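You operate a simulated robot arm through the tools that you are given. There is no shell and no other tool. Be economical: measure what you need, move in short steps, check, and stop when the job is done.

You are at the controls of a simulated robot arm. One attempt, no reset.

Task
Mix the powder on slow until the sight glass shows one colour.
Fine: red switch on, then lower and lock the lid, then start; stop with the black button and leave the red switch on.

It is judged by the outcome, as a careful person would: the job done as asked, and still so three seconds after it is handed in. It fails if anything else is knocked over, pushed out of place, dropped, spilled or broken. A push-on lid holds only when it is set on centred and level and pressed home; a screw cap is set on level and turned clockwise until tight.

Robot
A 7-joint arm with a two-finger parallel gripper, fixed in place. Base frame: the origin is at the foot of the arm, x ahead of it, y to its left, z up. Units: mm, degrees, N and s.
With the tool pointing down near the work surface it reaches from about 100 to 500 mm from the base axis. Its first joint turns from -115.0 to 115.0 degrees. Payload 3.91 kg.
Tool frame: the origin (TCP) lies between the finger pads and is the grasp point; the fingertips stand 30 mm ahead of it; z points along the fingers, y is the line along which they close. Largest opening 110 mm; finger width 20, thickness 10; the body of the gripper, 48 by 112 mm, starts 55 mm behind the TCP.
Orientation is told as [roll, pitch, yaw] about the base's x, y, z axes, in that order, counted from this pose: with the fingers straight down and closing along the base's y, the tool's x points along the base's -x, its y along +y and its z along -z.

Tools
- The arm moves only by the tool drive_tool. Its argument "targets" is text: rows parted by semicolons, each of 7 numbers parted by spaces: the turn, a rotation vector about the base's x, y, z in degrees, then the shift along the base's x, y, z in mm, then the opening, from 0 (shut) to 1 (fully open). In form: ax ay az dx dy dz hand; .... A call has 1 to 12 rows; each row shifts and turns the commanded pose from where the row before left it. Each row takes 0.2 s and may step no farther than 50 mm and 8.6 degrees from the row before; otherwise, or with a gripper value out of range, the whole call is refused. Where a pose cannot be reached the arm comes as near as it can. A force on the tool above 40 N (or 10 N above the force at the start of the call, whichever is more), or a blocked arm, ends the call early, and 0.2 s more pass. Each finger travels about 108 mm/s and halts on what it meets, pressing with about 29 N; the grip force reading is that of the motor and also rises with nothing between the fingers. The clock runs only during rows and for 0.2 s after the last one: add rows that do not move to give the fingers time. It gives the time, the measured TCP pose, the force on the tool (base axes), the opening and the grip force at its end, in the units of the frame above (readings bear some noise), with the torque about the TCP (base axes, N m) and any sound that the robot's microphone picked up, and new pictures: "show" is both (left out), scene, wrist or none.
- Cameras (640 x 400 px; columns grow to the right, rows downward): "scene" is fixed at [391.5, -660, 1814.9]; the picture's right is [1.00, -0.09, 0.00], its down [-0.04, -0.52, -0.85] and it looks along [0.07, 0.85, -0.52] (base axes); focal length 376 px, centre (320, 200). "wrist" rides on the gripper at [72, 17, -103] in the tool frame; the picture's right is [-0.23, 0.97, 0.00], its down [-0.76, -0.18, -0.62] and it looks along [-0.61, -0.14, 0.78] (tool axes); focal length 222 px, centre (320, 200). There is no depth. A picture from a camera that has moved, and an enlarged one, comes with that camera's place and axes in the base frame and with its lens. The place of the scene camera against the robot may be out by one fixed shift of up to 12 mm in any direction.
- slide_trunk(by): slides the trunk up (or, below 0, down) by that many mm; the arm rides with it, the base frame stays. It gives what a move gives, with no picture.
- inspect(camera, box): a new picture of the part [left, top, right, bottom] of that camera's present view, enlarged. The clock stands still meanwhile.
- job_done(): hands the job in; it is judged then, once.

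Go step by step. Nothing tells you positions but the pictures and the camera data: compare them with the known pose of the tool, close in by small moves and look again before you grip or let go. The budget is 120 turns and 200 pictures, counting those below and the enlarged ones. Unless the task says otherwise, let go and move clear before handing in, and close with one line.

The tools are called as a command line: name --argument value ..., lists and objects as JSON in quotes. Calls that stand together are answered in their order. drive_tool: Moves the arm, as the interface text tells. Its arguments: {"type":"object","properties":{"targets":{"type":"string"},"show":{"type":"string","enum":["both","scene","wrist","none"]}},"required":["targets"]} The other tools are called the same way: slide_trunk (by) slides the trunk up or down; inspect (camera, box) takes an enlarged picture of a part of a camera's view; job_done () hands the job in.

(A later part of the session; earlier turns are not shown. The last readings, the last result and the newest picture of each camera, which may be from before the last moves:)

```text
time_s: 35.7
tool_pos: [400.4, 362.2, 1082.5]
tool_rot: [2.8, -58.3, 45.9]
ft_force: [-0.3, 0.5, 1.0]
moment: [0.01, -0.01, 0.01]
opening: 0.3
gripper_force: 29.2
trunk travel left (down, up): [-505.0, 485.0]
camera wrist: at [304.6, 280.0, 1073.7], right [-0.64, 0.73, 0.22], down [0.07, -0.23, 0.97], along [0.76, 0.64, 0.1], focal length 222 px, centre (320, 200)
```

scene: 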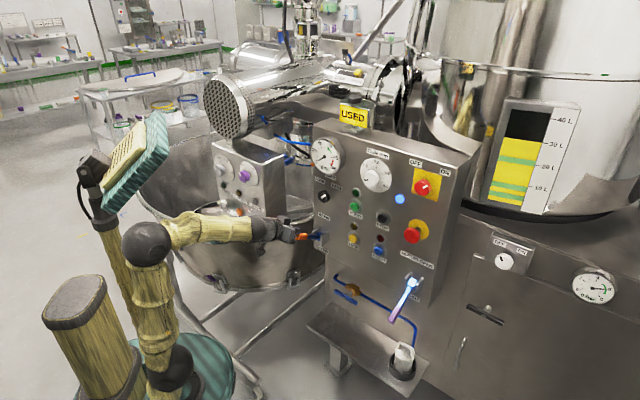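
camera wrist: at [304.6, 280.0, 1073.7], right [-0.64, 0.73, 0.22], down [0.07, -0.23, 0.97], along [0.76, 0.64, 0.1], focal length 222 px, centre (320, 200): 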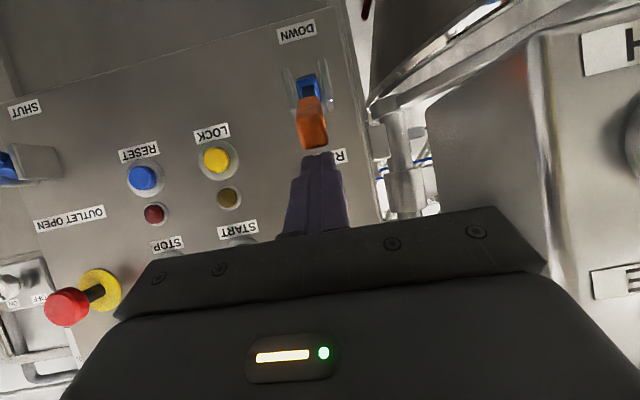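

The fingertip is just above the handle, about 5 mm off sideways. I correct and press down gradually.

drive_tool --targets "0 0 0 2.5 -2.5 -8 0;0 0 0 0 0 -12 0;0 0 0 0 0 -12 0;0 0 0 0 0 -12 0;0 0 0 0 0 -12 0;0 0 0 0 0 -12 0;0 0 0 0 0 0 0"

```text
time_s: 37.3
tool_pos: [402.8, 362.4, 1024.6]
tool_rot: [2.9, -58.3, 45.9]
ft_force: [-1.1, -0.4, -0.2]
moment: [0.0, 0.01, 0.01]
opening: 0.0
gripper_force: 28.7
out of reach, approached as far as the arm can: row 3, 4
trunk travel left (down, up): [-505.0, 485.0]
camera wrist: at [306.3, 279.8, 1016.8], right [-0.65, 0.73, 0.22], down [0.07, -0.23, 0.97], along [0.76, 0.64, 0.1], focal length 222 px, centre (320, 200)
```

scene: 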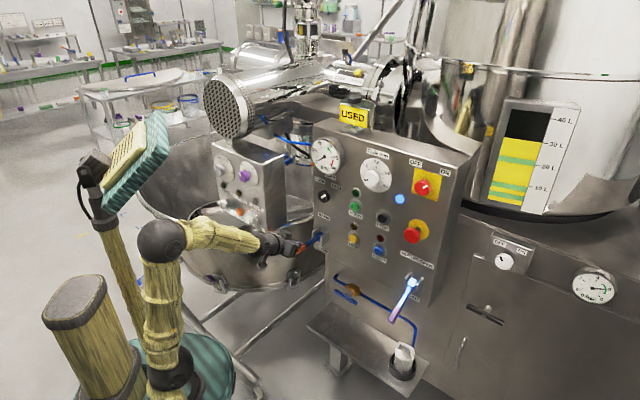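
wrist: 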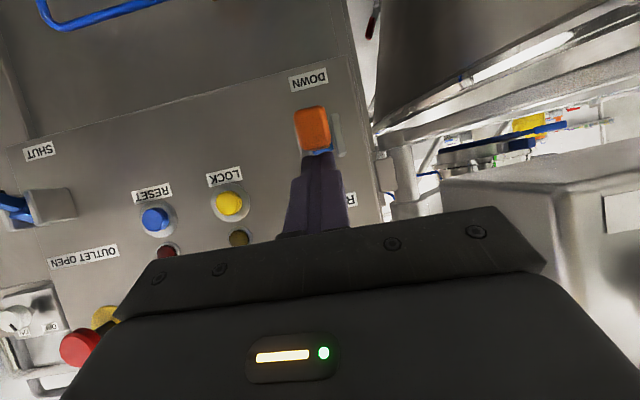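

The lever is now about level. Continue pressing down.

drive_tool --targets "0 0 0 0 0 -12 0;0 0 0 0 0 -12 0;0 0 0 0 0 -12 0;0 0 0 0 0 -12 0;0 0 0 0 0 -10 0;0 0 0 0 0 0 0"

```text
time_s: 38.7
tool_pos: [402.7, 362.6, 968.9]
tool_rot: [3.0, -58.2, 45.9]
ft_force: [0.2, -0.9, -0.3]
moment: [0.04, -0.03, 0.0]
opening: 0.1
gripper_force: 29.2
trunk travel left (down, up): [-505.0, 485.0]
camera wrist: at [306.0, 280.2, 960.9], right [-0.65, 0.73, 0.22], down [0.07, -0.23, 0.97], along [0.76, 0.64, 0.1], focal length 222 px, centre (320, 200)
```

scene: 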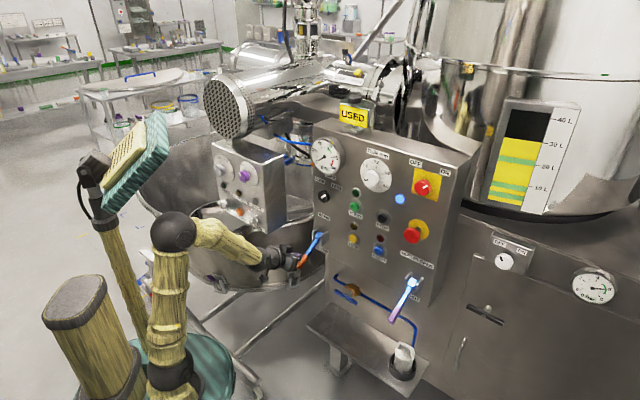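
wrist: 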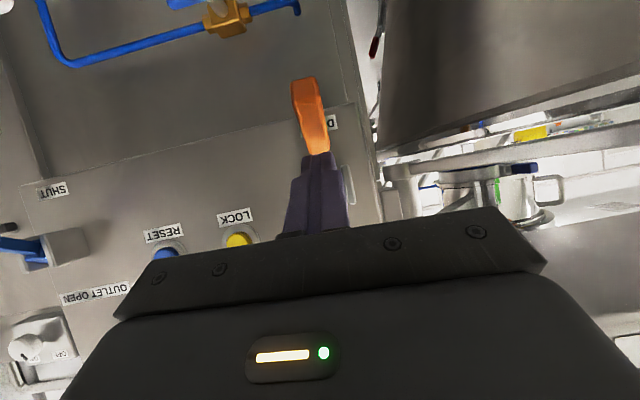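

The lever has swung down. I check the lid/vessel and lever position.

inspect --camera "scene" --box '[280, 200, 360, 280]'

inspect --camera "scene" --box '[240, 0, 640, 230]'

```text
5.00 times, centred on (320, 240) of scene
camera zoom: at [391.5, -660.0, 1814.9], right [1.0, -0.09, 0.0], down [-0.04, -0.52, -0.85], along [0.07, 0.85, -0.52], focal length 1879 px, centre (320, 0)
```

zoom: 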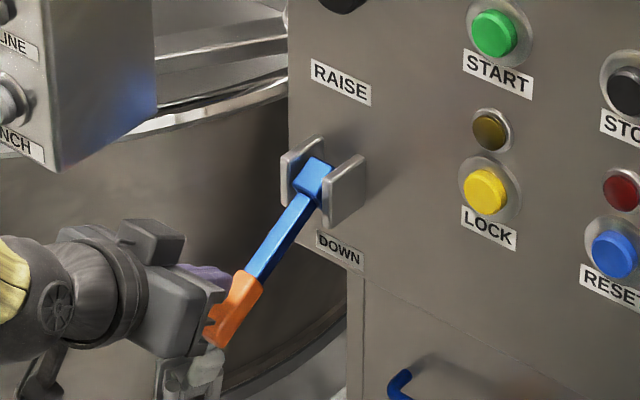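

```text
1.60 times, centred on (440, 115) of scene
camera zoom: at [391.5, -660.0, 1814.9], right [1.0, -0.09, 0.0], down [-0.04, -0.52, -0.85], along [0.07, 0.85, -0.52], focal length 601 px, centre (128, 336)
```

zoom: 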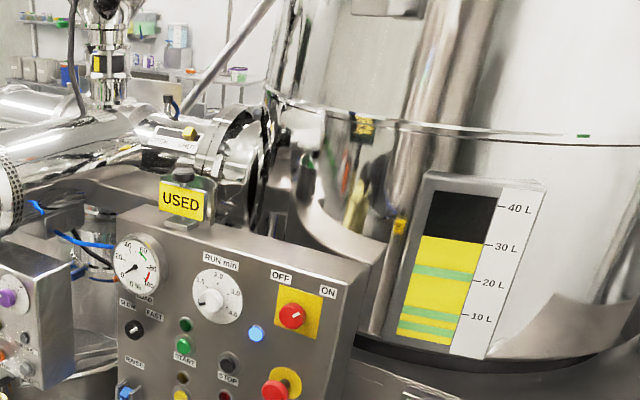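

The lever looks fully down. I'll press a little further to make sure, and wait to see the lid move.

drive_tool --targets "0 0 0 0 0 -8 0;0 0 0 0 0 -8 0;0 0 0 0 0 0 0;0 0 0 0 0 0 0;0 0 0 0 0 0 0" --show "scene"

```text
time_s: 39.9
tool_pos: [402.8, 363.9, 951.4]
tool_rot: [2.9, -58.3, 45.9]
ft_force: [0.0, -0.3, 0.2]
moment: [-0.02, 0.01, -0.02]
opening: 0.0
gripper_force: 28.6
trunk travel left (down, up): [-505.0, 485.0]
```

scene: 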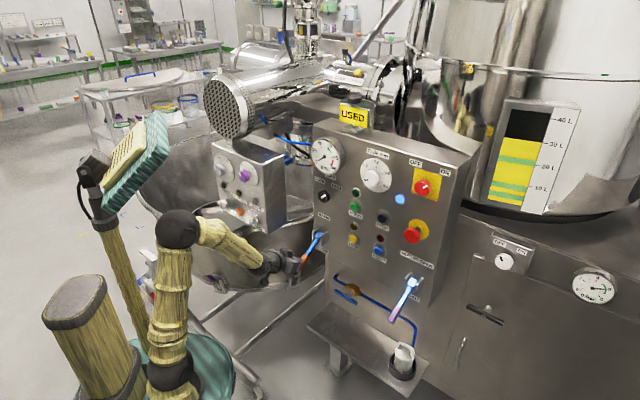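

inspect --camera "scene" --box '[280, 200, 360, 280]'

inspect --camera "scene" --box '[420, 0, 640, 140]'

```text
5.00 times, centred on (320, 240) of scene
camera zoom: at [391.5, -660.0, 1814.9], right [1.0, -0.09, 0.0], down [-0.04, -0.52, -0.85], along [0.07, 0.85, -0.52], focal length 1879 px, centre (320, 0)
```

zoom: 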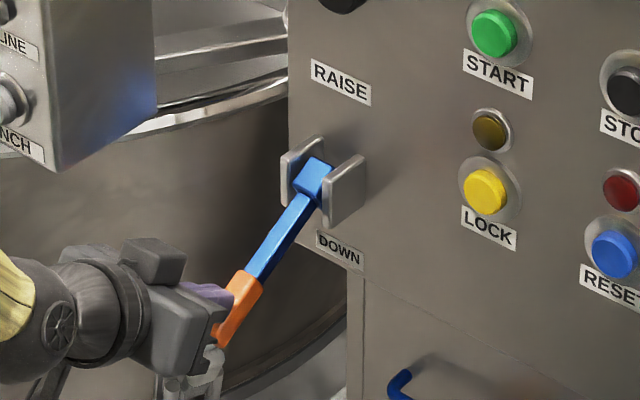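

```text
2.86 times, centred on (530, 70) of scene
camera zoom: at [391.5, -660.0, 1814.9], right [1.0, -0.09, 0.0], down [-0.04, -0.52, -0.85], along [0.07, 0.85, -0.52], focal length 1074 px, centre (-280, 571)
```

zoom: 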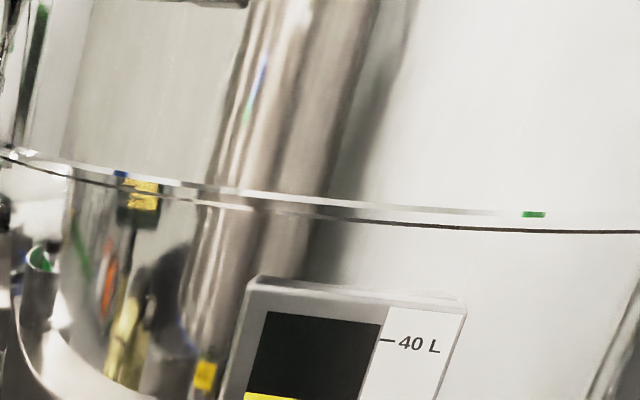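

The lever is at its DOWN stop. Next I back off and go to a standoff in front of LOCK with the tool levelled, watching for the lid.

drive_tool --targets "0 0 0 -17.3 -18 15 0;0 0 0 -17.3 -18 15 0;5.7 -5.5 0 16.1 -15.5 8 0;5.7 -5.5 0 16.1 -15.5 8 0;5.7 -5.5 0 16.1 -15.5 8 0;5.7 -5.5 0 16.1 -15.5 8 0;0 0 0 16.1 -15.5 8 0;0 0 0 16.1 -15.5 8 0;0 0 0 16 16 0 0;0 0 0 16 16 0 0;0 0 0 0 0 0 0"

```text
time_s: 42.3
tool_pos: [499.8, 267.5, 1032.0]
tool_rot: [115.2, -90.0, -66.2]
ft_force: [0.5, -0.6, 1.6]
moment: [0.01, 0.0, 0.03]
opening: 0.2
gripper_force: 28.5
out of reach, approached as far as the arm can: row 5
trunk travel left (down, up): [-505.0, 485.0]
camera wrist: at [419.5, 201.4, 959.4], right [-0.73, 0.64, 0.23], down [-0.28, -0.59, 0.76], along [0.62, 0.5, 0.61], focal length 222 px, centre (320, 200)
```

scene: 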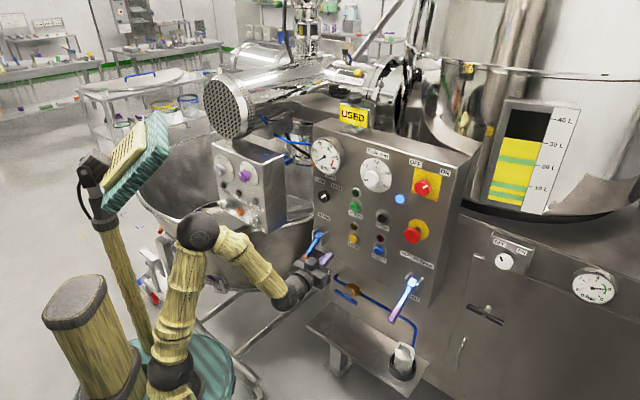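
wrist: 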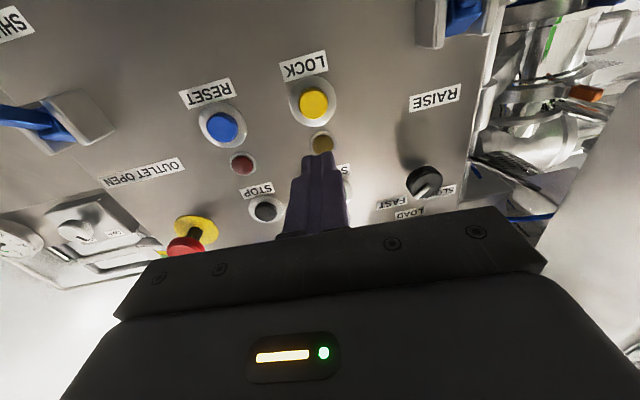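

LOCK is about 146 mm ahead, 8 mm lower. I correct yaw and advance to ~45 mm from it.

drive_tool --targets "0 0 -1 11.65 13.05 -2 0;0 0 -1 11.65 13.05 -2 0;0 0 -0.9 11.65 13.05 -2 0;0 0 0 11.65 13.05 -2 0;0 0 0 0 0 0 0"

inspect --camera "wrist" --box '[220, 60, 420, 220]'

```text
time_s: 43.5
tool_pos: [547.0, 319.4, 1022.8]
tool_rot: [110.9, -89.9, -65.0]
ft_force: [-0.7, -0.4, -0.7]
moment: [0.0, 0.02, -0.02]
opening: 0.0
gripper_force: 29.2
trunk travel left (down, up): [-505.0, 485.0]
camera wrist: at [463.0, 257.4, 950.6], right [-0.7, 0.68, 0.23], down [-0.3, -0.57, 0.76], along [0.65, 0.46, 0.61], focal length 222 px, centre (320, 200)
```

scene: 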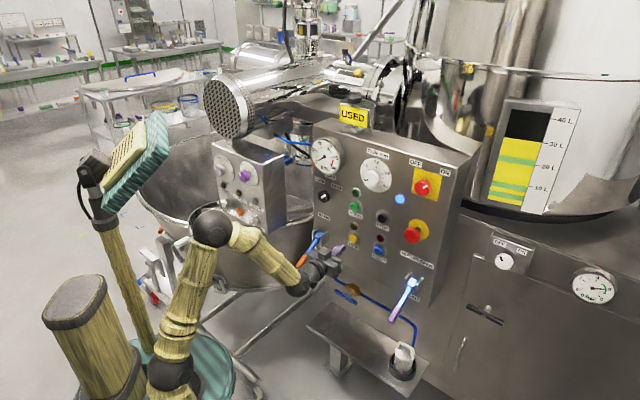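
wrist: 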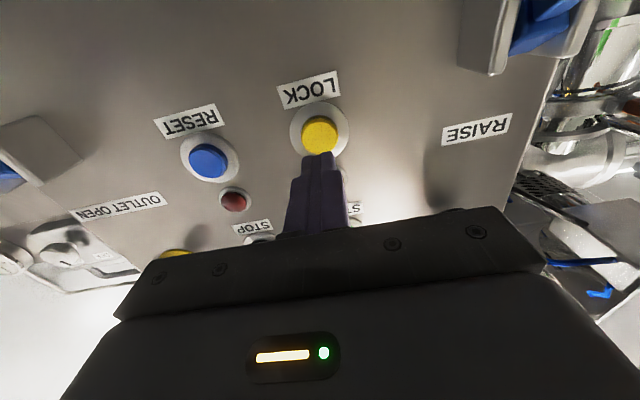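

```text
2.50 times, centred on (320, 140) of wrist
camera zoom: at [463.0, 257.4, 950.6], right [-0.7, 0.68, 0.23], down [-0.3, -0.57, 0.76], along [0.65, 0.46, 0.61], focal length 555 px, centre (320, 350)
```

zoom: 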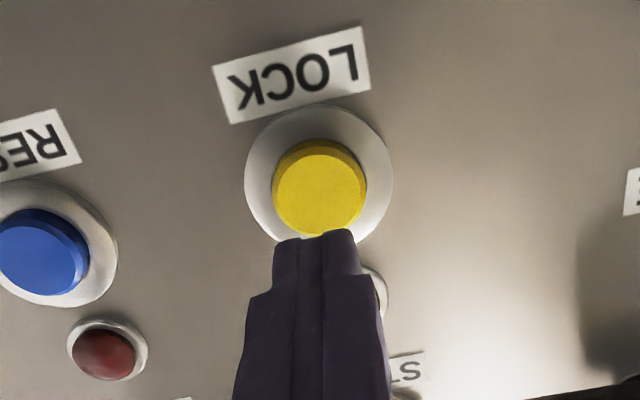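

The fingertip is aligned with LOCK. I advance to press it.

drive_tool --targets "0 0 0 10.4 10.8 1 0;0 0 0 10.4 10.8 1 0;0 0 0 6.9 7.2 0 0;0 0 0 2.8 2.9 0 0;0 0 0 2.1 2.2 0 0;0 0 0 0 0 0 0"

```text
time_s: 44.9
tool_pos: [577.4, 355.4, 1025.5]
tool_rot: [142.0, -89.9, -96.0]
ft_force: [-0.2, -1.8, 1.5]
moment: [0.02, -0.05, -0.02]
opening: 0.1
gripper_force: 28.8
trunk travel left (down, up): [-505.0, 485.0]
heard: click
camera wrist: at [494.9, 292.7, 952.6], right [-0.7, 0.68, 0.23], down [-0.31, -0.57, 0.76], along [0.65, 0.46, 0.61], focal length 222 px, centre (320, 200)
```

scene: 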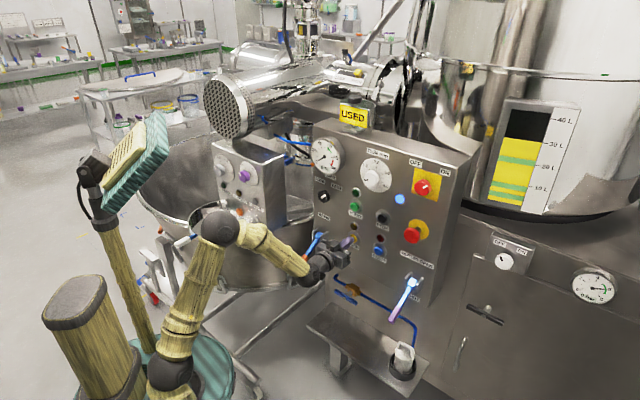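
wrist: 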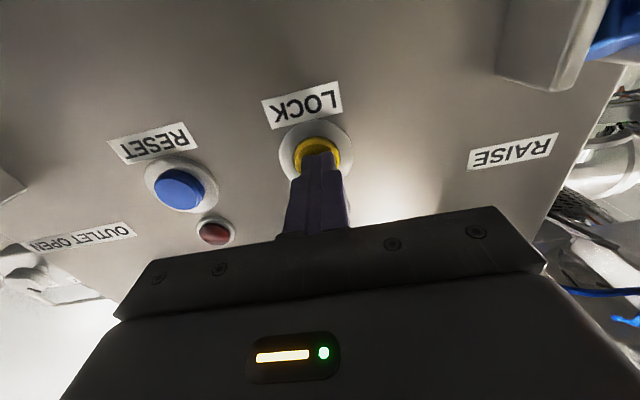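

A click. I back off and check the lamp above LOCK.

drive_tool --targets "0 0 0 -10.4 -10.8 0 0;0 0 0 -15 -15.6 0 0;0 0 0 -15 -15.6 0 0;0 0 0 0 0 0 0"

inspect --camera "scene" --box '[300, 180, 440, 270]'

inspect --camera "scene" --box '[480, 230, 640, 320]'

```text
time_s: 45.9
tool_pos: [540.1, 311.9, 1027.4]
tool_rot: [150.8, -89.9, -104.7]
ft_force: [0.2, -0.4, 0.2]
moment: [0.03, 0.02, -0.01]
opening: 0.0
gripper_force: 29.7
trunk travel left (down, up): [-505.0, 485.0]
camera wrist: at [455.8, 250.1, 954.2], right [-0.7, 0.68, 0.23], down [-0.31, -0.57, 0.76], along [0.65, 0.46, 0.61], focal length 222 px, centre (320, 200)
```

scene: 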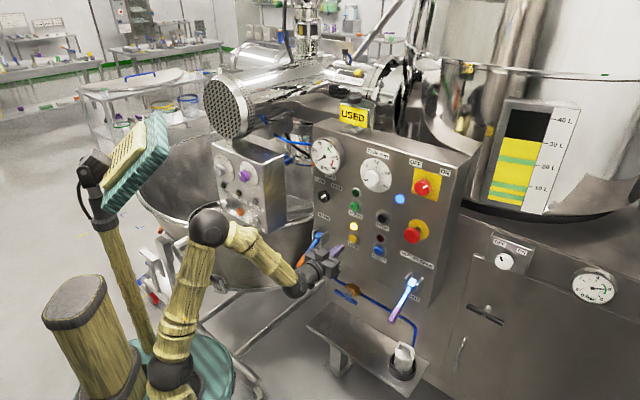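
wrist: 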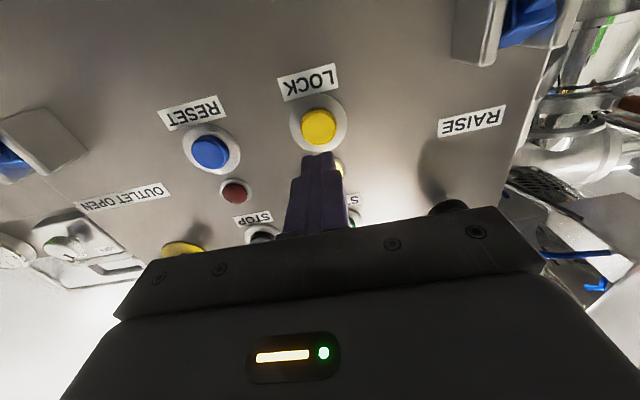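

```text
4.44 times, centred on (370, 225) of scene
camera zoom: at [391.5, -660.0, 1814.9], right [1.0, -0.09, 0.0], down [-0.04, -0.52, -0.85], along [0.07, 0.85, -0.52], focal length 1670 px, centre (98, 89)
```

zoom: 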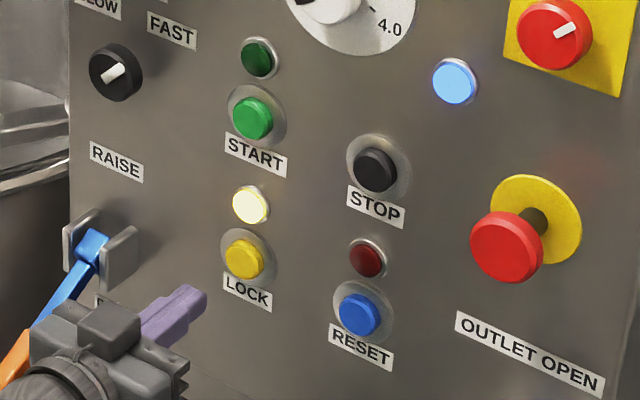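

```text
4.00 times, centred on (560, 275) of scene
camera zoom: at [391.5, -660.0, 1814.9], right [1.0, -0.09, 0.0], down [-0.04, -0.52, -0.85], along [0.07, 0.85, -0.52], focal length 1503 px, centre (-640, -100)
```

zoom: 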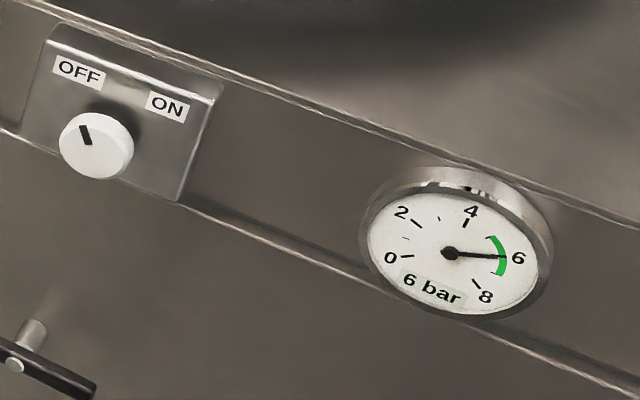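

The LOCK lamp is lit, so the lid is down and locked. Now the SLOW/FAST knob: I go there with roll +30° so I can turn it counterclockwise.

drive_tool --targets "0 0 0 -20.8 -21.6 0 0.65;0 0 0 -20.8 -21.6 5 0.65;0 0 0 -10.6 10.2 15.2 0.65;0 0 0 -10.6 10.2 15.2 0.65;0 0 0 -10.6 10.2 15.2 0.65;0 0 0 -10.6 10.2 15.2 0.65;5.2 5.4 0 -10.6 10.2 15.2 0.65;5.2 5.4 0 -10.6 10.2 15.2 0.65;5.2 5.4 0 -10.6 10.2 15.2 0.65;5.2 5.4 0 -10.6 10.2 15.2 0.65;0 0 0 0 0 0 0.65"

```text
time_s: 48.3
tool_pos: [441.7, 349.2, 1132.6]
tool_rot: [89.8, -59.9, -43.9]
ft_force: [0.7, -0.8, 0.1]
moment: [0.0, -0.01, -0.05]
opening: 71.5
gripper_force: 0.1
out of reach, approached as far as the arm can: row 8, 9, 10
trunk travel left (down, up): [-505.0, 485.0]
camera wrist: at [332.5, 311.1, 1078.2], right [-0.52, 0.51, 0.68], down [-0.05, -0.82, 0.57], along [0.85, 0.27, 0.45], focal length 222 px, centre (320, 200)
```

scene: 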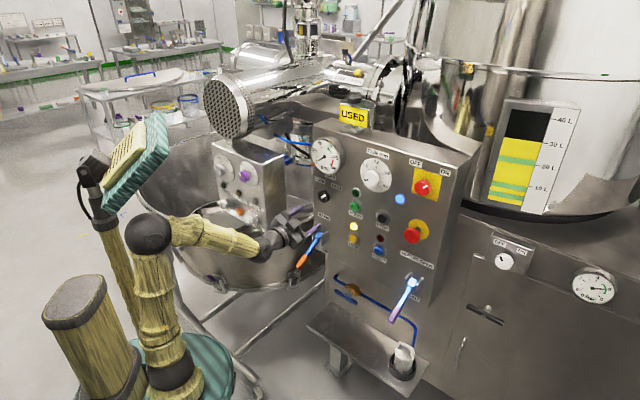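
wrist: 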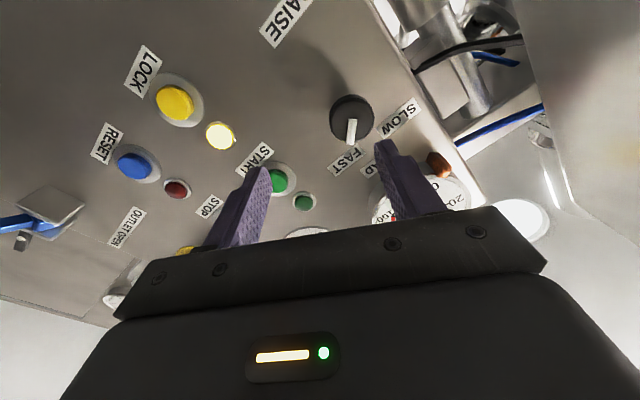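

Reached partway; the knob is ~24 mm left and 17 mm up. I move diagonally in toward it.

drive_tool --targets "0 0 0 3 11.6 4.5 0.65;0 0 0 3 11.6 4.5 0.65;0 0 0 3 11.6 4.5 0.65;0 0 0 3 11.6 4.5 0.65;0 0 0 0 0 0 0.65" --show "wrist"

inspect --camera "scene" --box '[210, 150, 370, 280]'

```text
time_s: 49.5
tool_pos: [455.0, 396.4, 1151.0]
tool_rot: [89.9, -59.9, -44.0]
ft_force: [0.3, -1.1, -0.5]
moment: [-0.01, 0.0, -0.04]
opening: 71.4
gripper_force: 0.0
trunk travel left (down, up): [-505.0, 485.0]
camera wrist: at [346.3, 358.3, 1095.2], right [-0.52, 0.51, 0.68], down [-0.05, -0.82, 0.57], along [0.85, 0.27, 0.45], focal length 222 px, centre (320, 200)
```

wrist: 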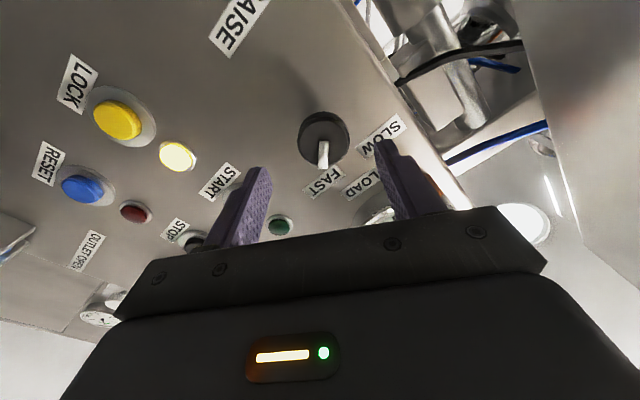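

```text
3.08 times, centred on (290, 215) of scene
camera zoom: at [391.5, -660.0, 1814.9], right [1.0, -0.09, 0.0], down [-0.04, -0.52, -0.85], along [0.07, 0.85, -0.52], focal length 1156 px, centre (412, 154)
```

zoom: 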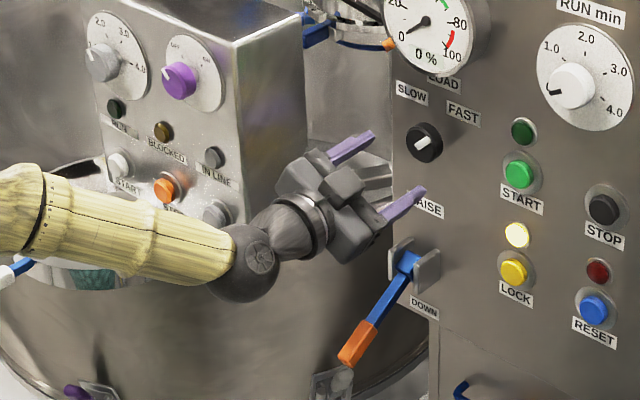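

Well aligned now. Advance 40 mm with a slight correction.

drive_tool --targets "0 0 0 8.5 10.3 0.5 0.65;0 0 0 8.5 10.3 0.5 0.65;0 0 0 8.5 10.3 0.5 0.65;0 0 0 0 0 0 0.65" --show "none"

inspect --camera "wrist" --box '[220, 100, 420, 240]'

```text
time_s: 50.5
tool_pos: [479.8, 426.8, 1151.9]
tool_rot: [90.0, -60.0, -44.0]
ft_force: [-0.5, -0.7, 0.2]
moment: [-0.01, 0.0, 0.0]
opening: 71.3
gripper_force: 0.0
trunk travel left (down, up): [-505.0, 485.0]
```

```text
2.86 times, centred on (320, 170) of wrist
camera zoom: at [371.0, 388.6, 1096.8], right [-0.52, 0.51, 0.68], down [-0.05, -0.82, 0.57], along [0.85, 0.27, 0.45], focal length 635 px, centre (320, 286)
```

zoom: 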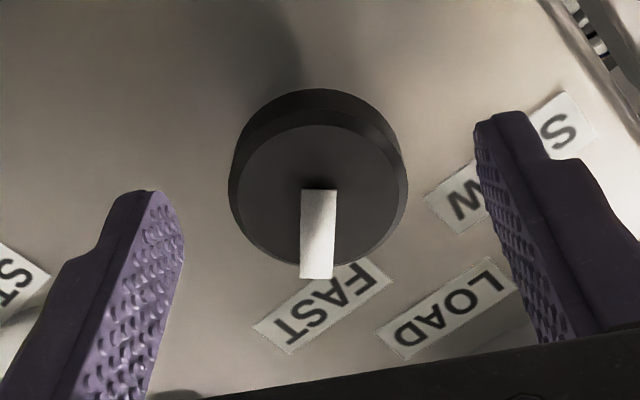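

Centred; advance 9 mm more and close gently.

drive_tool --targets "0 0 0 3.1 3.2 0 0.65;0 0 0 3.1 3.2 0 0.65;0 0 0 0 0 0 0.5;0 0 0 0 0 0 0.4;0 0 0 0 0 0 0.3;0 0 0 0 0 0 0.3" --show "none"

inspect --camera "wrist" --box '[220, 100, 420, 240]'

```text
time_s: 51.9
tool_pos: [486.5, 434.2, 1151.4]
tool_rot: [89.9, -59.8, -43.9]
ft_force: [3.2, -4.5, -4.5]
moment: [-0.01, 0.05, -0.96]
opening: 43.8
gripper_force: 44.8
trunk travel left (down, up): [-505.0, 485.0]
```

```text
2.86 times, centred on (320, 170) of wrist
camera zoom: at [378.6, 394.3, 1097.2], right [-0.52, 0.51, 0.68], down [-0.05, -0.82, 0.57], along [0.85, 0.26, 0.45], focal length 635 px, centre (320, 286)
```

zoom: 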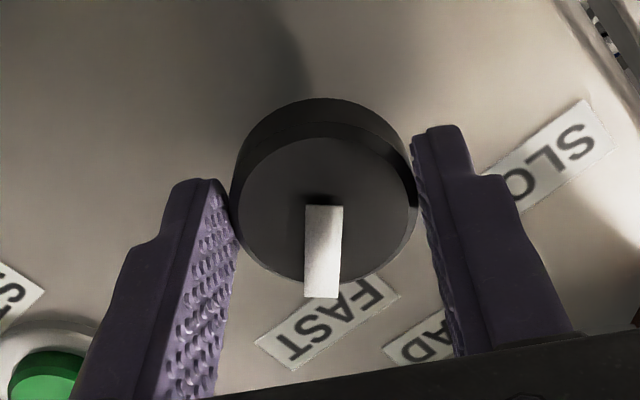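

Gripped at 44 mm. Now turning counterclockwise toward SLOW, about 52° for a start.

drive_tool --targets "-5.2 -5.4 0 0 0 0 0.3;-5.2 -5.4 0 0 0 0 0.3;-5.2 -5.4 0 0 0 0 0.3;-5.2 -5.4 0 0 0 0 0.3;-5.2 -5.4 0 0 0 0 0.3;-5.2 -5.4 0 0 0 0 0.3;-5.2 -5.4 0 0 0 0 0.3" --show "wrist"

```text
time_s: 53.5
tool_pos: [488.8, 430.1, 1152.1]
tool_rot: [-90.1, -67.6, 135.9]
ft_force: [-0.7, -16.9, -6.4]
moment: [-0.31, 0.38, -1.23]
opening: 43.7
gripper_force: 45.5
trunk travel left (down, up): [-505.0, 485.0]
camera wrist: at [426.2, 348.4, 1077.4], right [-0.71, 0.69, -0.16], down [-0.53, -0.36, 0.77], along [0.47, 0.63, 0.62], focal length 222 px, centre (320, 200)
```

wrist: 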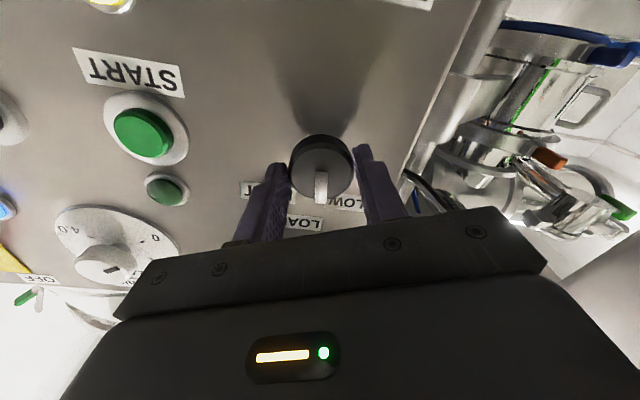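

The pointer is now left of vertical. One more small turn to reach the SLOW stop.

drive_tool --targets "-3.5 -3.6 0 0 0 0 0.3;-3.5 -3.6 0 0 0 0 0.3;0 0 0 0 0 0 0.3" --show "none"

inspect --camera "wrist" --box '[220, 100, 420, 240]'

inspect --camera "scene" --box '[290, 160, 370, 220]'

```text
time_s: 54.3
tool_pos: [489.7, 429.3, 1150.3]
tool_rot: [-90.2, -57.6, 135.9]
ft_force: [16.5, -16.3, 0.8]
moment: [-0.28, 0.47, -1.62]
opening: 43.6
gripper_force: 45.2
trunk travel left (down, up): [-505.0, 485.0]
```

```text
2.86 times, centred on (320, 170) of wrist
camera zoom: at [435.4, 339.4, 1080.8], right [-0.68, 0.66, -0.33], down [-0.62, -0.27, 0.74], along [0.4, 0.7, 0.59], focal length 635 px, centre (320, 286)
```

zoom: 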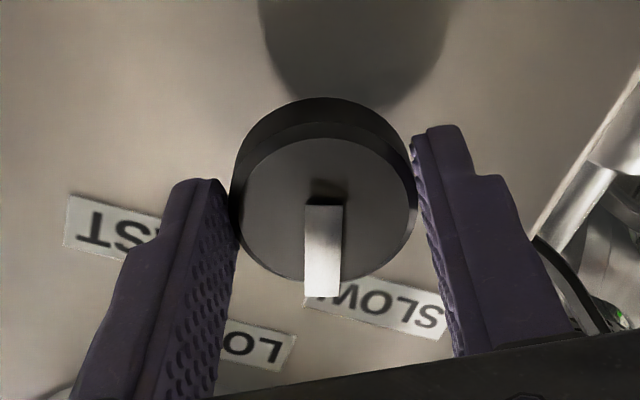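

```text
6.67 times, centred on (330, 190) of scene
camera zoom: at [391.5, -660.0, 1814.9], right [1.0, -0.09, 0.0], down [-0.04, -0.52, -0.85], along [0.07, 0.85, -0.52], focal length 2506 px, centre (253, 267)
```

zoom: 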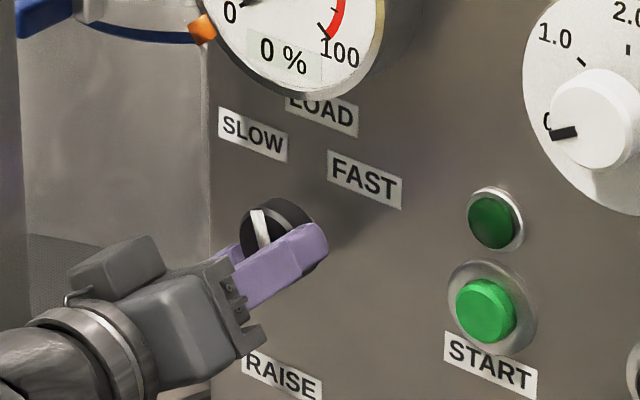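

The pointer is at SLOW and at its stop. Release and back off to check.

drive_tool --targets "0 0 0 0 0 0 0.5;0 0 0 0 0 0 0.65;0 0 0 0 0 0 0.65;0 0 0 -10.4 -10.8 0 0.65;0 0 0 -14 -14.4 0 0.65;0 0 0 -14 -14.4 0 0.65;0 0 0 0 0 0 0.65" --show "wrist"

inspect --camera "scene" --box '[290, 140, 410, 220]'

```text
time_s: 55.9
tool_pos: [447.0, 393.4, 1153.2]
tool_rot: [-90.1, -57.5, 136.0]
ft_force: [-0.1, -0.8, 0.9]
moment: [0.0, 0.01, -0.05]
opening: 71.5
gripper_force: 0.1
trunk travel left (down, up): [-505.0, 485.0]
camera wrist: at [393.6, 302.5, 1081.8], right [-0.68, 0.66, -0.33], down [-0.62, -0.27, 0.74], along [0.39, 0.71, 0.59], focal length 222 px, centre (320, 200)
```

wrist: 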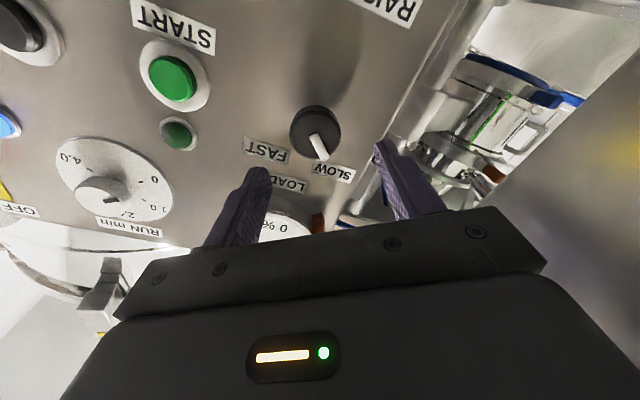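

```text
5.00 times, centred on (350, 180) of scene
camera zoom: at [391.5, -660.0, 1814.9], right [1.0, -0.09, 0.0], down [-0.04, -0.52, -0.85], along [0.07, 0.85, -0.52], focal length 1879 px, centre (170, 300)
```

zoom: 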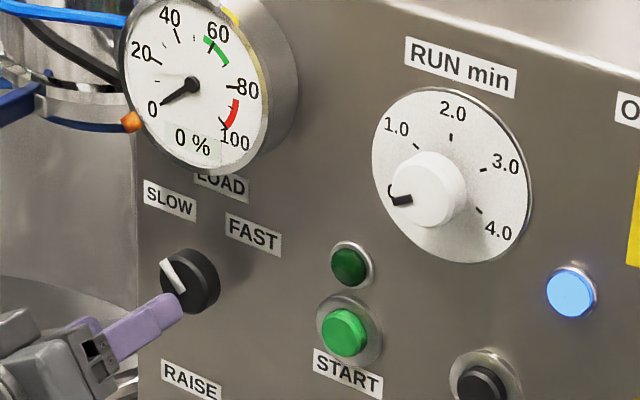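

The knob is on SLOW. The RUN dial reads 0; I'll try START. I roll back to level, close the fingers and move in front of START.

drive_tool --targets "0 0 0 -12.5 -13 0 0.3;5.63 5.85 0 11.2 -10.75 0 0;5.63 5.85 0 11.2 -10.75 0 0;5.63 5.85 0 11.2 -10.75 0 0;5.63 5.85 0 11.2 -10.75 0 0;0 0 0 11.2 -10.75 0 0;0 0 0 11.2 -10.75 0 0;0 0 0 11.2 -10.75 0 0;0 0 0 11.2 -10.75 0 0;0 0 0 15.3 15.9 0 0;0 0 0 15.3 15.9 0 0;0 0 0 0 0 0 0" --show "wrist"

inspect --camera "wrist" --box '[220, 60, 420, 220]'

```text
time_s: 58.5
tool_pos: [557.0, 324.8, 1150.7]
tool_rot: [4.0, -90.1, 42.1]
ft_force: [0.2, -0.8, -0.2]
moment: [-0.02, -0.02, 0.03]
opening: 0.1
gripper_force: 28.8
trunk travel left (down, up): [-505.0, 485.0]
camera wrist: at [473.3, 263.5, 1078.8], right [-0.7, 0.68, 0.23], down [-0.3, -0.57, 0.76], along [0.65, 0.46, 0.61], focal length 222 px, centre (320, 200)
```

wrist: 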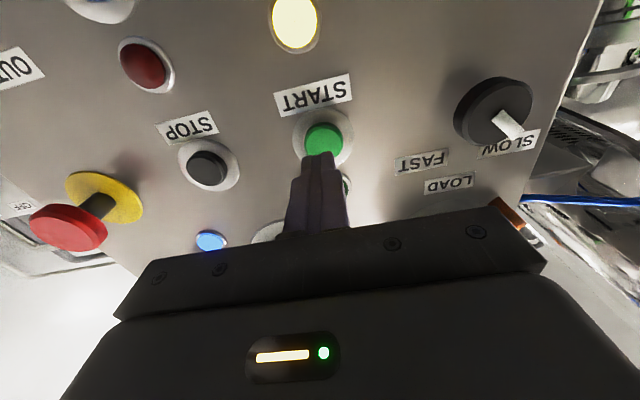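

```text
2.50 times, centred on (320, 140) of wrist
camera zoom: at [473.3, 263.5, 1078.8], right [-0.7, 0.68, 0.23], down [-0.3, -0.57, 0.76], along [0.65, 0.46, 0.61], focal length 555 px, centre (320, 350)
```

zoom: 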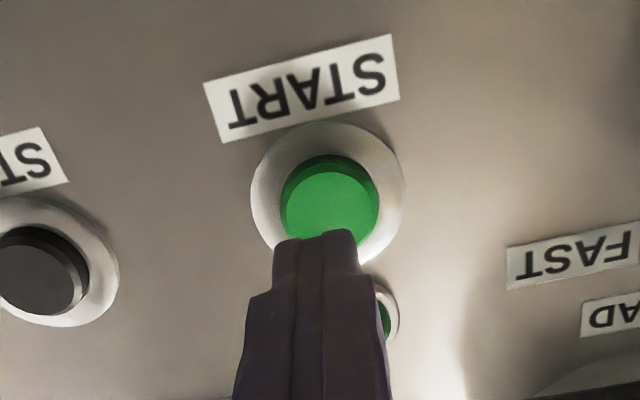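

START is 3 mm left and 4 mm up of the fingertip line. Press it and back off slightly.

drive_tool --targets "0 0 0 7 10 2 0;0 0 0 7.6 9 2 0;0 0 0 5 5.2 0 0;0 0 0 2.5 2.6 0 0;0 0 0 2 2.1 0 0;0 0 0 0 0 0 0;0 0 0 -10 -10.4 0 0;0 0 0 -14 -14.4 0 0"

inspect --camera "scene" --box '[300, 130, 460, 250]'

inspect --camera "scene" --box '[470, 90, 590, 220]'

```text
time_s: 60.3
tool_pos: [557.9, 330.2, 1157.9]
tool_rot: [86.8, -90.1, -40.7]
ft_force: [-0.1, 0.6, 0.4]
moment: [-0.02, -0.01, 0.01]
opening: 0.0
gripper_force: 29.2
trunk travel left (down, up): [-505.0, 485.0]
heard: click
camera wrist: at [473.3, 266.9, 1084.8], right [-0.7, 0.68, 0.23], down [-0.31, -0.57, 0.76], along [0.65, 0.46, 0.61], focal length 222 px, centre (320, 200)
```

scene: 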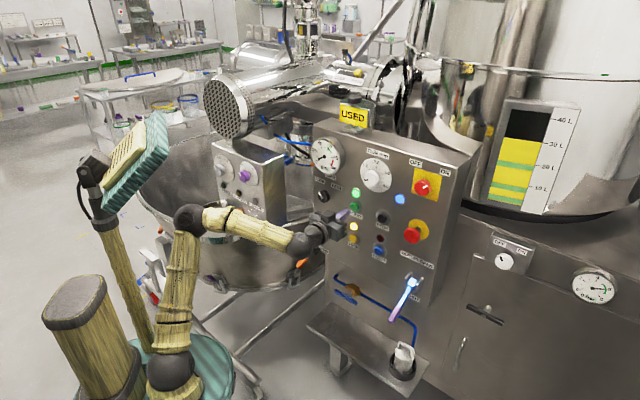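
wrist: 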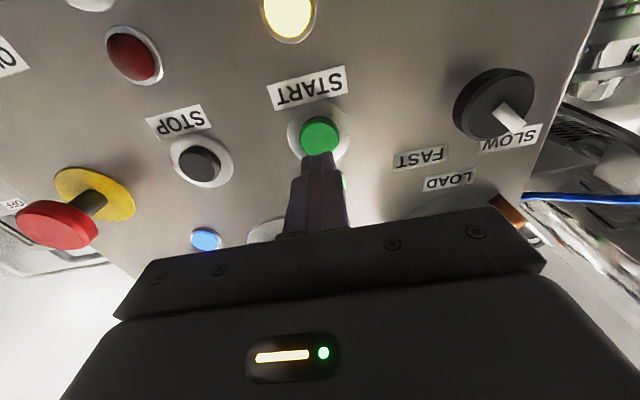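

```text
3.33 times, centred on (380, 190) of scene
camera zoom: at [391.5, -660.0, 1814.9], right [1.0, -0.09, 0.0], down [-0.04, -0.52, -0.85], along [0.07, 0.85, -0.52], focal length 1253 px, centre (120, 233)
```

zoom: 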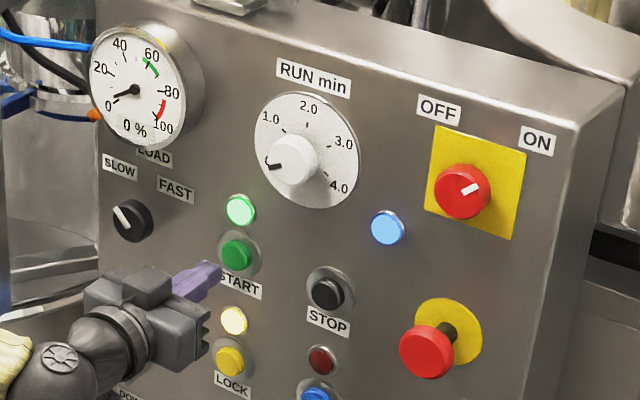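

```text
3.08 times, centred on (530, 155) of scene
camera zoom: at [391.5, -660.0, 1814.9], right [1.0, -0.09, 0.0], down [-0.04, -0.52, -0.85], along [0.07, 0.85, -0.52], focal length 1156 px, centre (-326, 338)
```

zoom: 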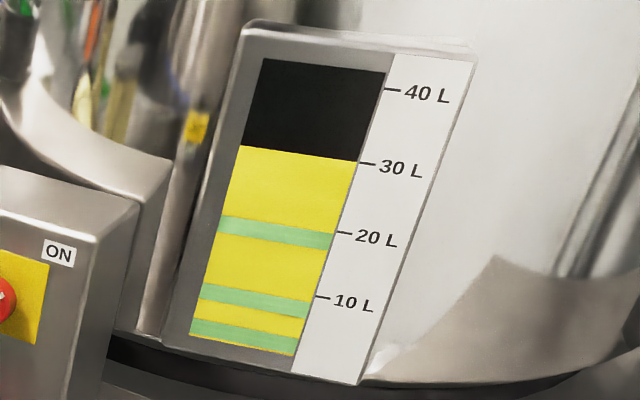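

The green run lamp is lit — it's mixing. While it runs I move to a standoff in front of STOP.

drive_tool --targets "0 0 0 -5 -5.2 0 0;0 0 0 12.5 -12 -0.7 0;0 0 0 12.5 -12 -0.7 0;0 0 0 12.5 -12 -0.7 0;0 0 0 12.5 -12 -0.7 0;0 0 0 12.5 -12 -0.7 0;0 0 0 12.4 -12 -0.7 0;0 0 0 0 0 0 0"

inspect --camera "wrist" --box '[220, 60, 420, 220]'

inspect --camera "scene" --box '[300, 90, 580, 250]'

```text
time_s: 62.1
tool_pos: [624.6, 253.4, 1151.3]
tool_rot: [-38.6, -90.1, 84.6]
ft_force: [0.3, -0.2, 0.6]
moment: [0.0, -0.02, -0.02]
opening: 0.0
gripper_force: 28.7
trunk travel left (down, up): [-505.0, 485.0]
camera wrist: at [541.6, 191.0, 1078.1], right [-0.7, 0.68, 0.23], down [-0.31, -0.57, 0.76], along [0.65, 0.46, 0.61], focal length 222 px, centre (320, 200)
```

scene: 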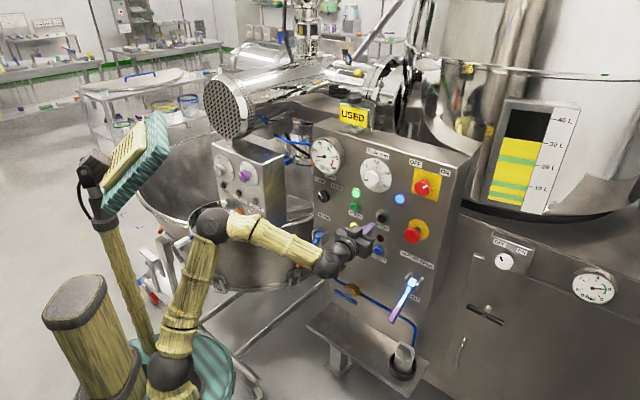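
wrist: 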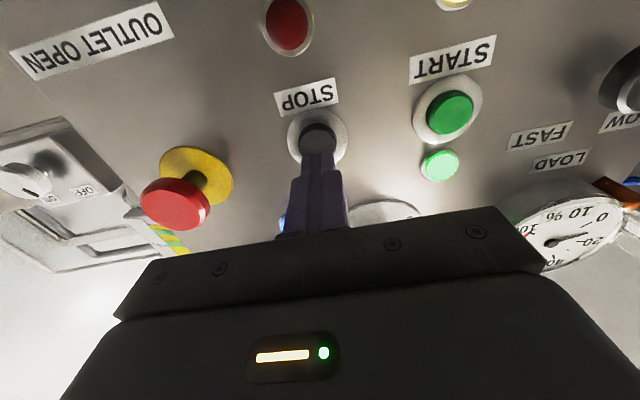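

```text
2.50 times, centred on (320, 140) of wrist
camera zoom: at [541.6, 191.0, 1078.1], right [-0.7, 0.68, 0.23], down [-0.31, -0.57, 0.76], along [0.65, 0.46, 0.61], focal length 555 px, centre (320, 350)
```

zoom: 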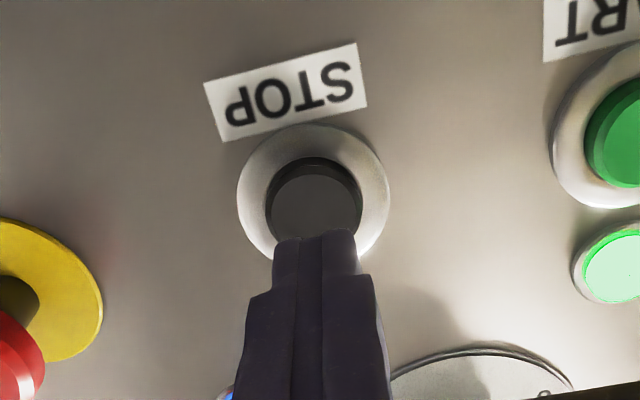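

```text
2.29 times, centred on (440, 170) of scene
camera zoom: at [391.5, -660.0, 1814.9], right [1.0, -0.09, 0.0], down [-0.04, -0.52, -0.85], along [0.07, 0.85, -0.52], focal length 859 px, centre (46, 269)
```

zoom: 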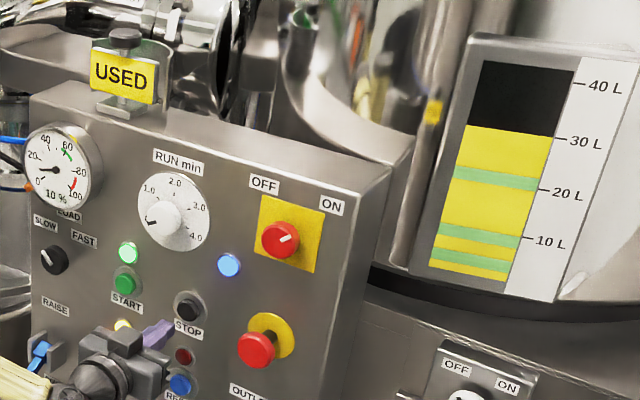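

Aligned with STOP (2 mm right, 3 mm up). Load has risen to 10 %. I wait while mixing, adjusting alignment.

drive_tool --targets "0 0 0 1.4 -1.4 3 0;0 0 0 0 0 0 0;0 0 0 0 0 0 0;0 0 0 0 0 0 0;0 0 0 0 0 0 0;0 0 0 0 0 0 0;0 0 0 0 0 0 0;0 0 0 0 0 0 0;0 0 0 0 0 0 0;0 0 0 0 0 0 0;0 0 0 0 0 0 0;0 0 0 0 0 0 0" --show "none"

drive_tool --targets "0 0 0 0 0 0 0;0 0 0 0 0 0 0;0 0 0 0 0 0 0;0 0 0 0 0 0 0;0 0 0 0 0 0 0;0 0 0 0 0 0 0;0 0 0 0 0 0 0;0 0 0 0 0 0 0;0 0 0 0 0 0 0;0 0 0 0 0 0 0;0 0 0 0 0 0 0;0 0 0 0 0 0 0" --show "none"

inspect --camera "scene" --box '[300, 90, 580, 250]'

```text
time_s: 64.7
tool_pos: [627.3, 252.7, 1154.9]
tool_rot: [-40.2, -89.9, 86.2]
ft_force: [-0.9, -0.9, -0.5]
moment: [0.0, 0.05, 0.0]
opening: 0.0
gripper_force: 28.8
trunk travel left (down, up): [-505.0, 485.0]
```

```text
time_s: 67.3
tool_pos: [626.4, 251.8, 1154.1]
tool_rot: [-35.6, -90.0, 81.7]
ft_force: [0.4, 0.1, -0.5]
moment: [0.0, 0.0, -0.01]
opening: 0.3
gripper_force: 29.2
trunk travel left (down, up): [-505.0, 485.0]
```

```text
2.29 times, centred on (440, 170) of scene
camera zoom: at [391.5, -660.0, 1814.9], right [1.0, -0.09, 0.0], down [-0.04, -0.52, -0.85], along [0.07, 0.85, -0.52], focal length 859 px, centre (46, 269)
```

zoom: 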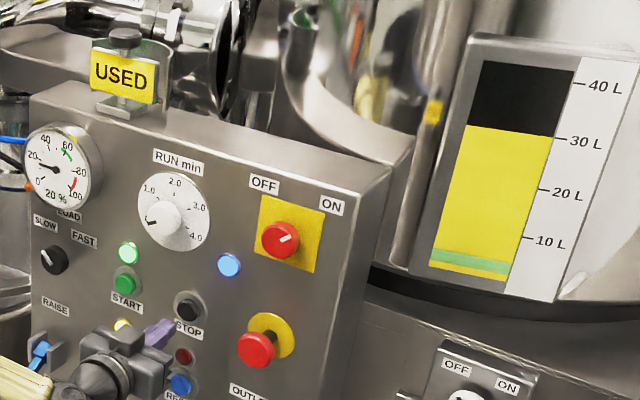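

Only one band remains. Wait a bit more and check.

drive_tool --targets "0 0 0 0 0 0 0;0 0 0 0 0 0 0;0 0 0 0 0 0 0;0 0 0 0 0 0 0;0 0 0 0 0 0 0;0 0 0 0 0 0 0;0 0 0 0 0 0 0;0 0 0 0 0 0 0" --show "none"

inspect --camera "scene" --box '[300, 90, 580, 250]'

```text
time_s: 69.1
tool_pos: [628.0, 251.9, 1152.5]
tool_rot: [-31.4, -90.0, 77.3]
ft_force: [-0.2, 0.2, -0.7]
moment: [-0.02, 0.03, -0.04]
opening: 0.1
gripper_force: 29.0
trunk travel left (down, up): [-505.0, 485.0]
```

```text
2.29 times, centred on (440, 170) of scene
camera zoom: at [391.5, -660.0, 1814.9], right [1.0, -0.09, 0.0], down [-0.04, -0.52, -0.85], along [0.07, 0.85, -0.52], focal length 859 px, centre (46, 269)
```

zoom: 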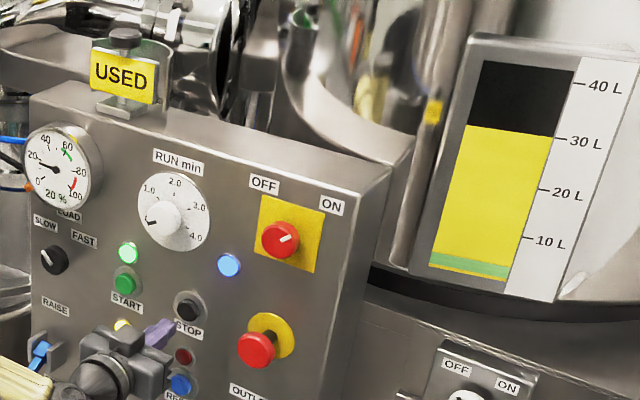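

The last band is still there, lower. Keep mixing.

drive_tool --targets "0 0 0 0 0 0 0;0 0 0 0 0 0 0;0 0 0 0 0 0 0;0 0 0 0 0 0 0;0 0 0 0 0 0 0;0 0 0 0 0 0 0;0 0 0 0 0 0 0;0 0 0 0 0 0 0;0 0 0 0 0 0 0;0 0 0 0 0 0 0" --show "none"

inspect --camera "scene" --box '[300, 90, 580, 250]'

```text
time_s: 71.3
tool_pos: [625.6, 251.3, 1152.6]
tool_rot: [-30.5, -90.0, 76.5]
ft_force: [-0.7, 0.4, 0.7]
moment: [0.0, 0.04, -0.03]
opening: 0.0
gripper_force: 29.5
trunk travel left (down, up): [-505.0, 485.0]
```

```text
2.29 times, centred on (440, 170) of scene
camera zoom: at [391.5, -660.0, 1814.9], right [1.0, -0.09, 0.0], down [-0.04, -0.52, -0.85], along [0.07, 0.85, -0.52], focal length 859 px, centre (46, 269)
```

zoom: 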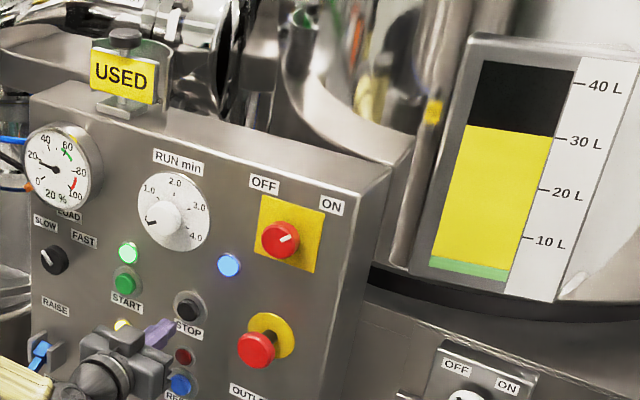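

The band has reached the bottom. Keep watching.

drive_tool --targets "0 0 0 0 0 0 0;0 0 0 0 0 0 0;0 0 0 0 0 0 0;0 0 0 0 0 0 0;0 0 0 0 0 0 0;0 0 0 0 0 0 0;0 0 0 0 0 0 0;0 0 0 0 0 0 0;0 0 0 0 0 0 0;0 0 0 0 0 0 0;0 0 0 0 0 0 0;0 0 0 0 0 0 0" --show "none"

inspect --camera "scene" --box '[300, 90, 580, 250]'

```text
time_s: 73.9
tool_pos: [628.5, 253.4, 1152.9]
tool_rot: [-26.6, -90.0, 72.7]
ft_force: [0.4, 0.0, -0.7]
moment: [0.01, 0.0, 0.02]
opening: 0.0
gripper_force: 29.3
trunk travel left (down, up): [-505.0, 485.0]
```

```text
2.29 times, centred on (440, 170) of scene
camera zoom: at [391.5, -660.0, 1814.9], right [1.0, -0.09, 0.0], down [-0.04, -0.52, -0.85], along [0.07, 0.85, -0.52], focal length 859 px, centre (46, 269)
```

zoom: 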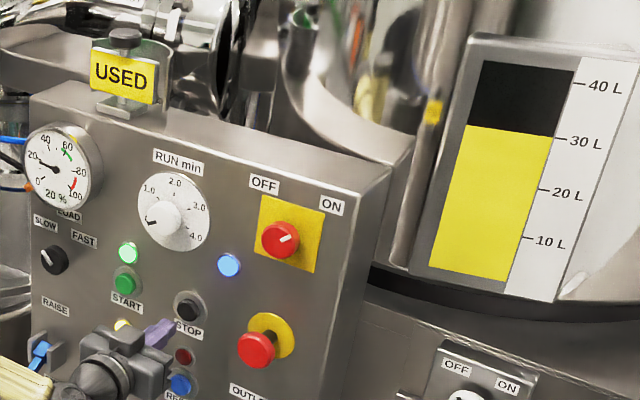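

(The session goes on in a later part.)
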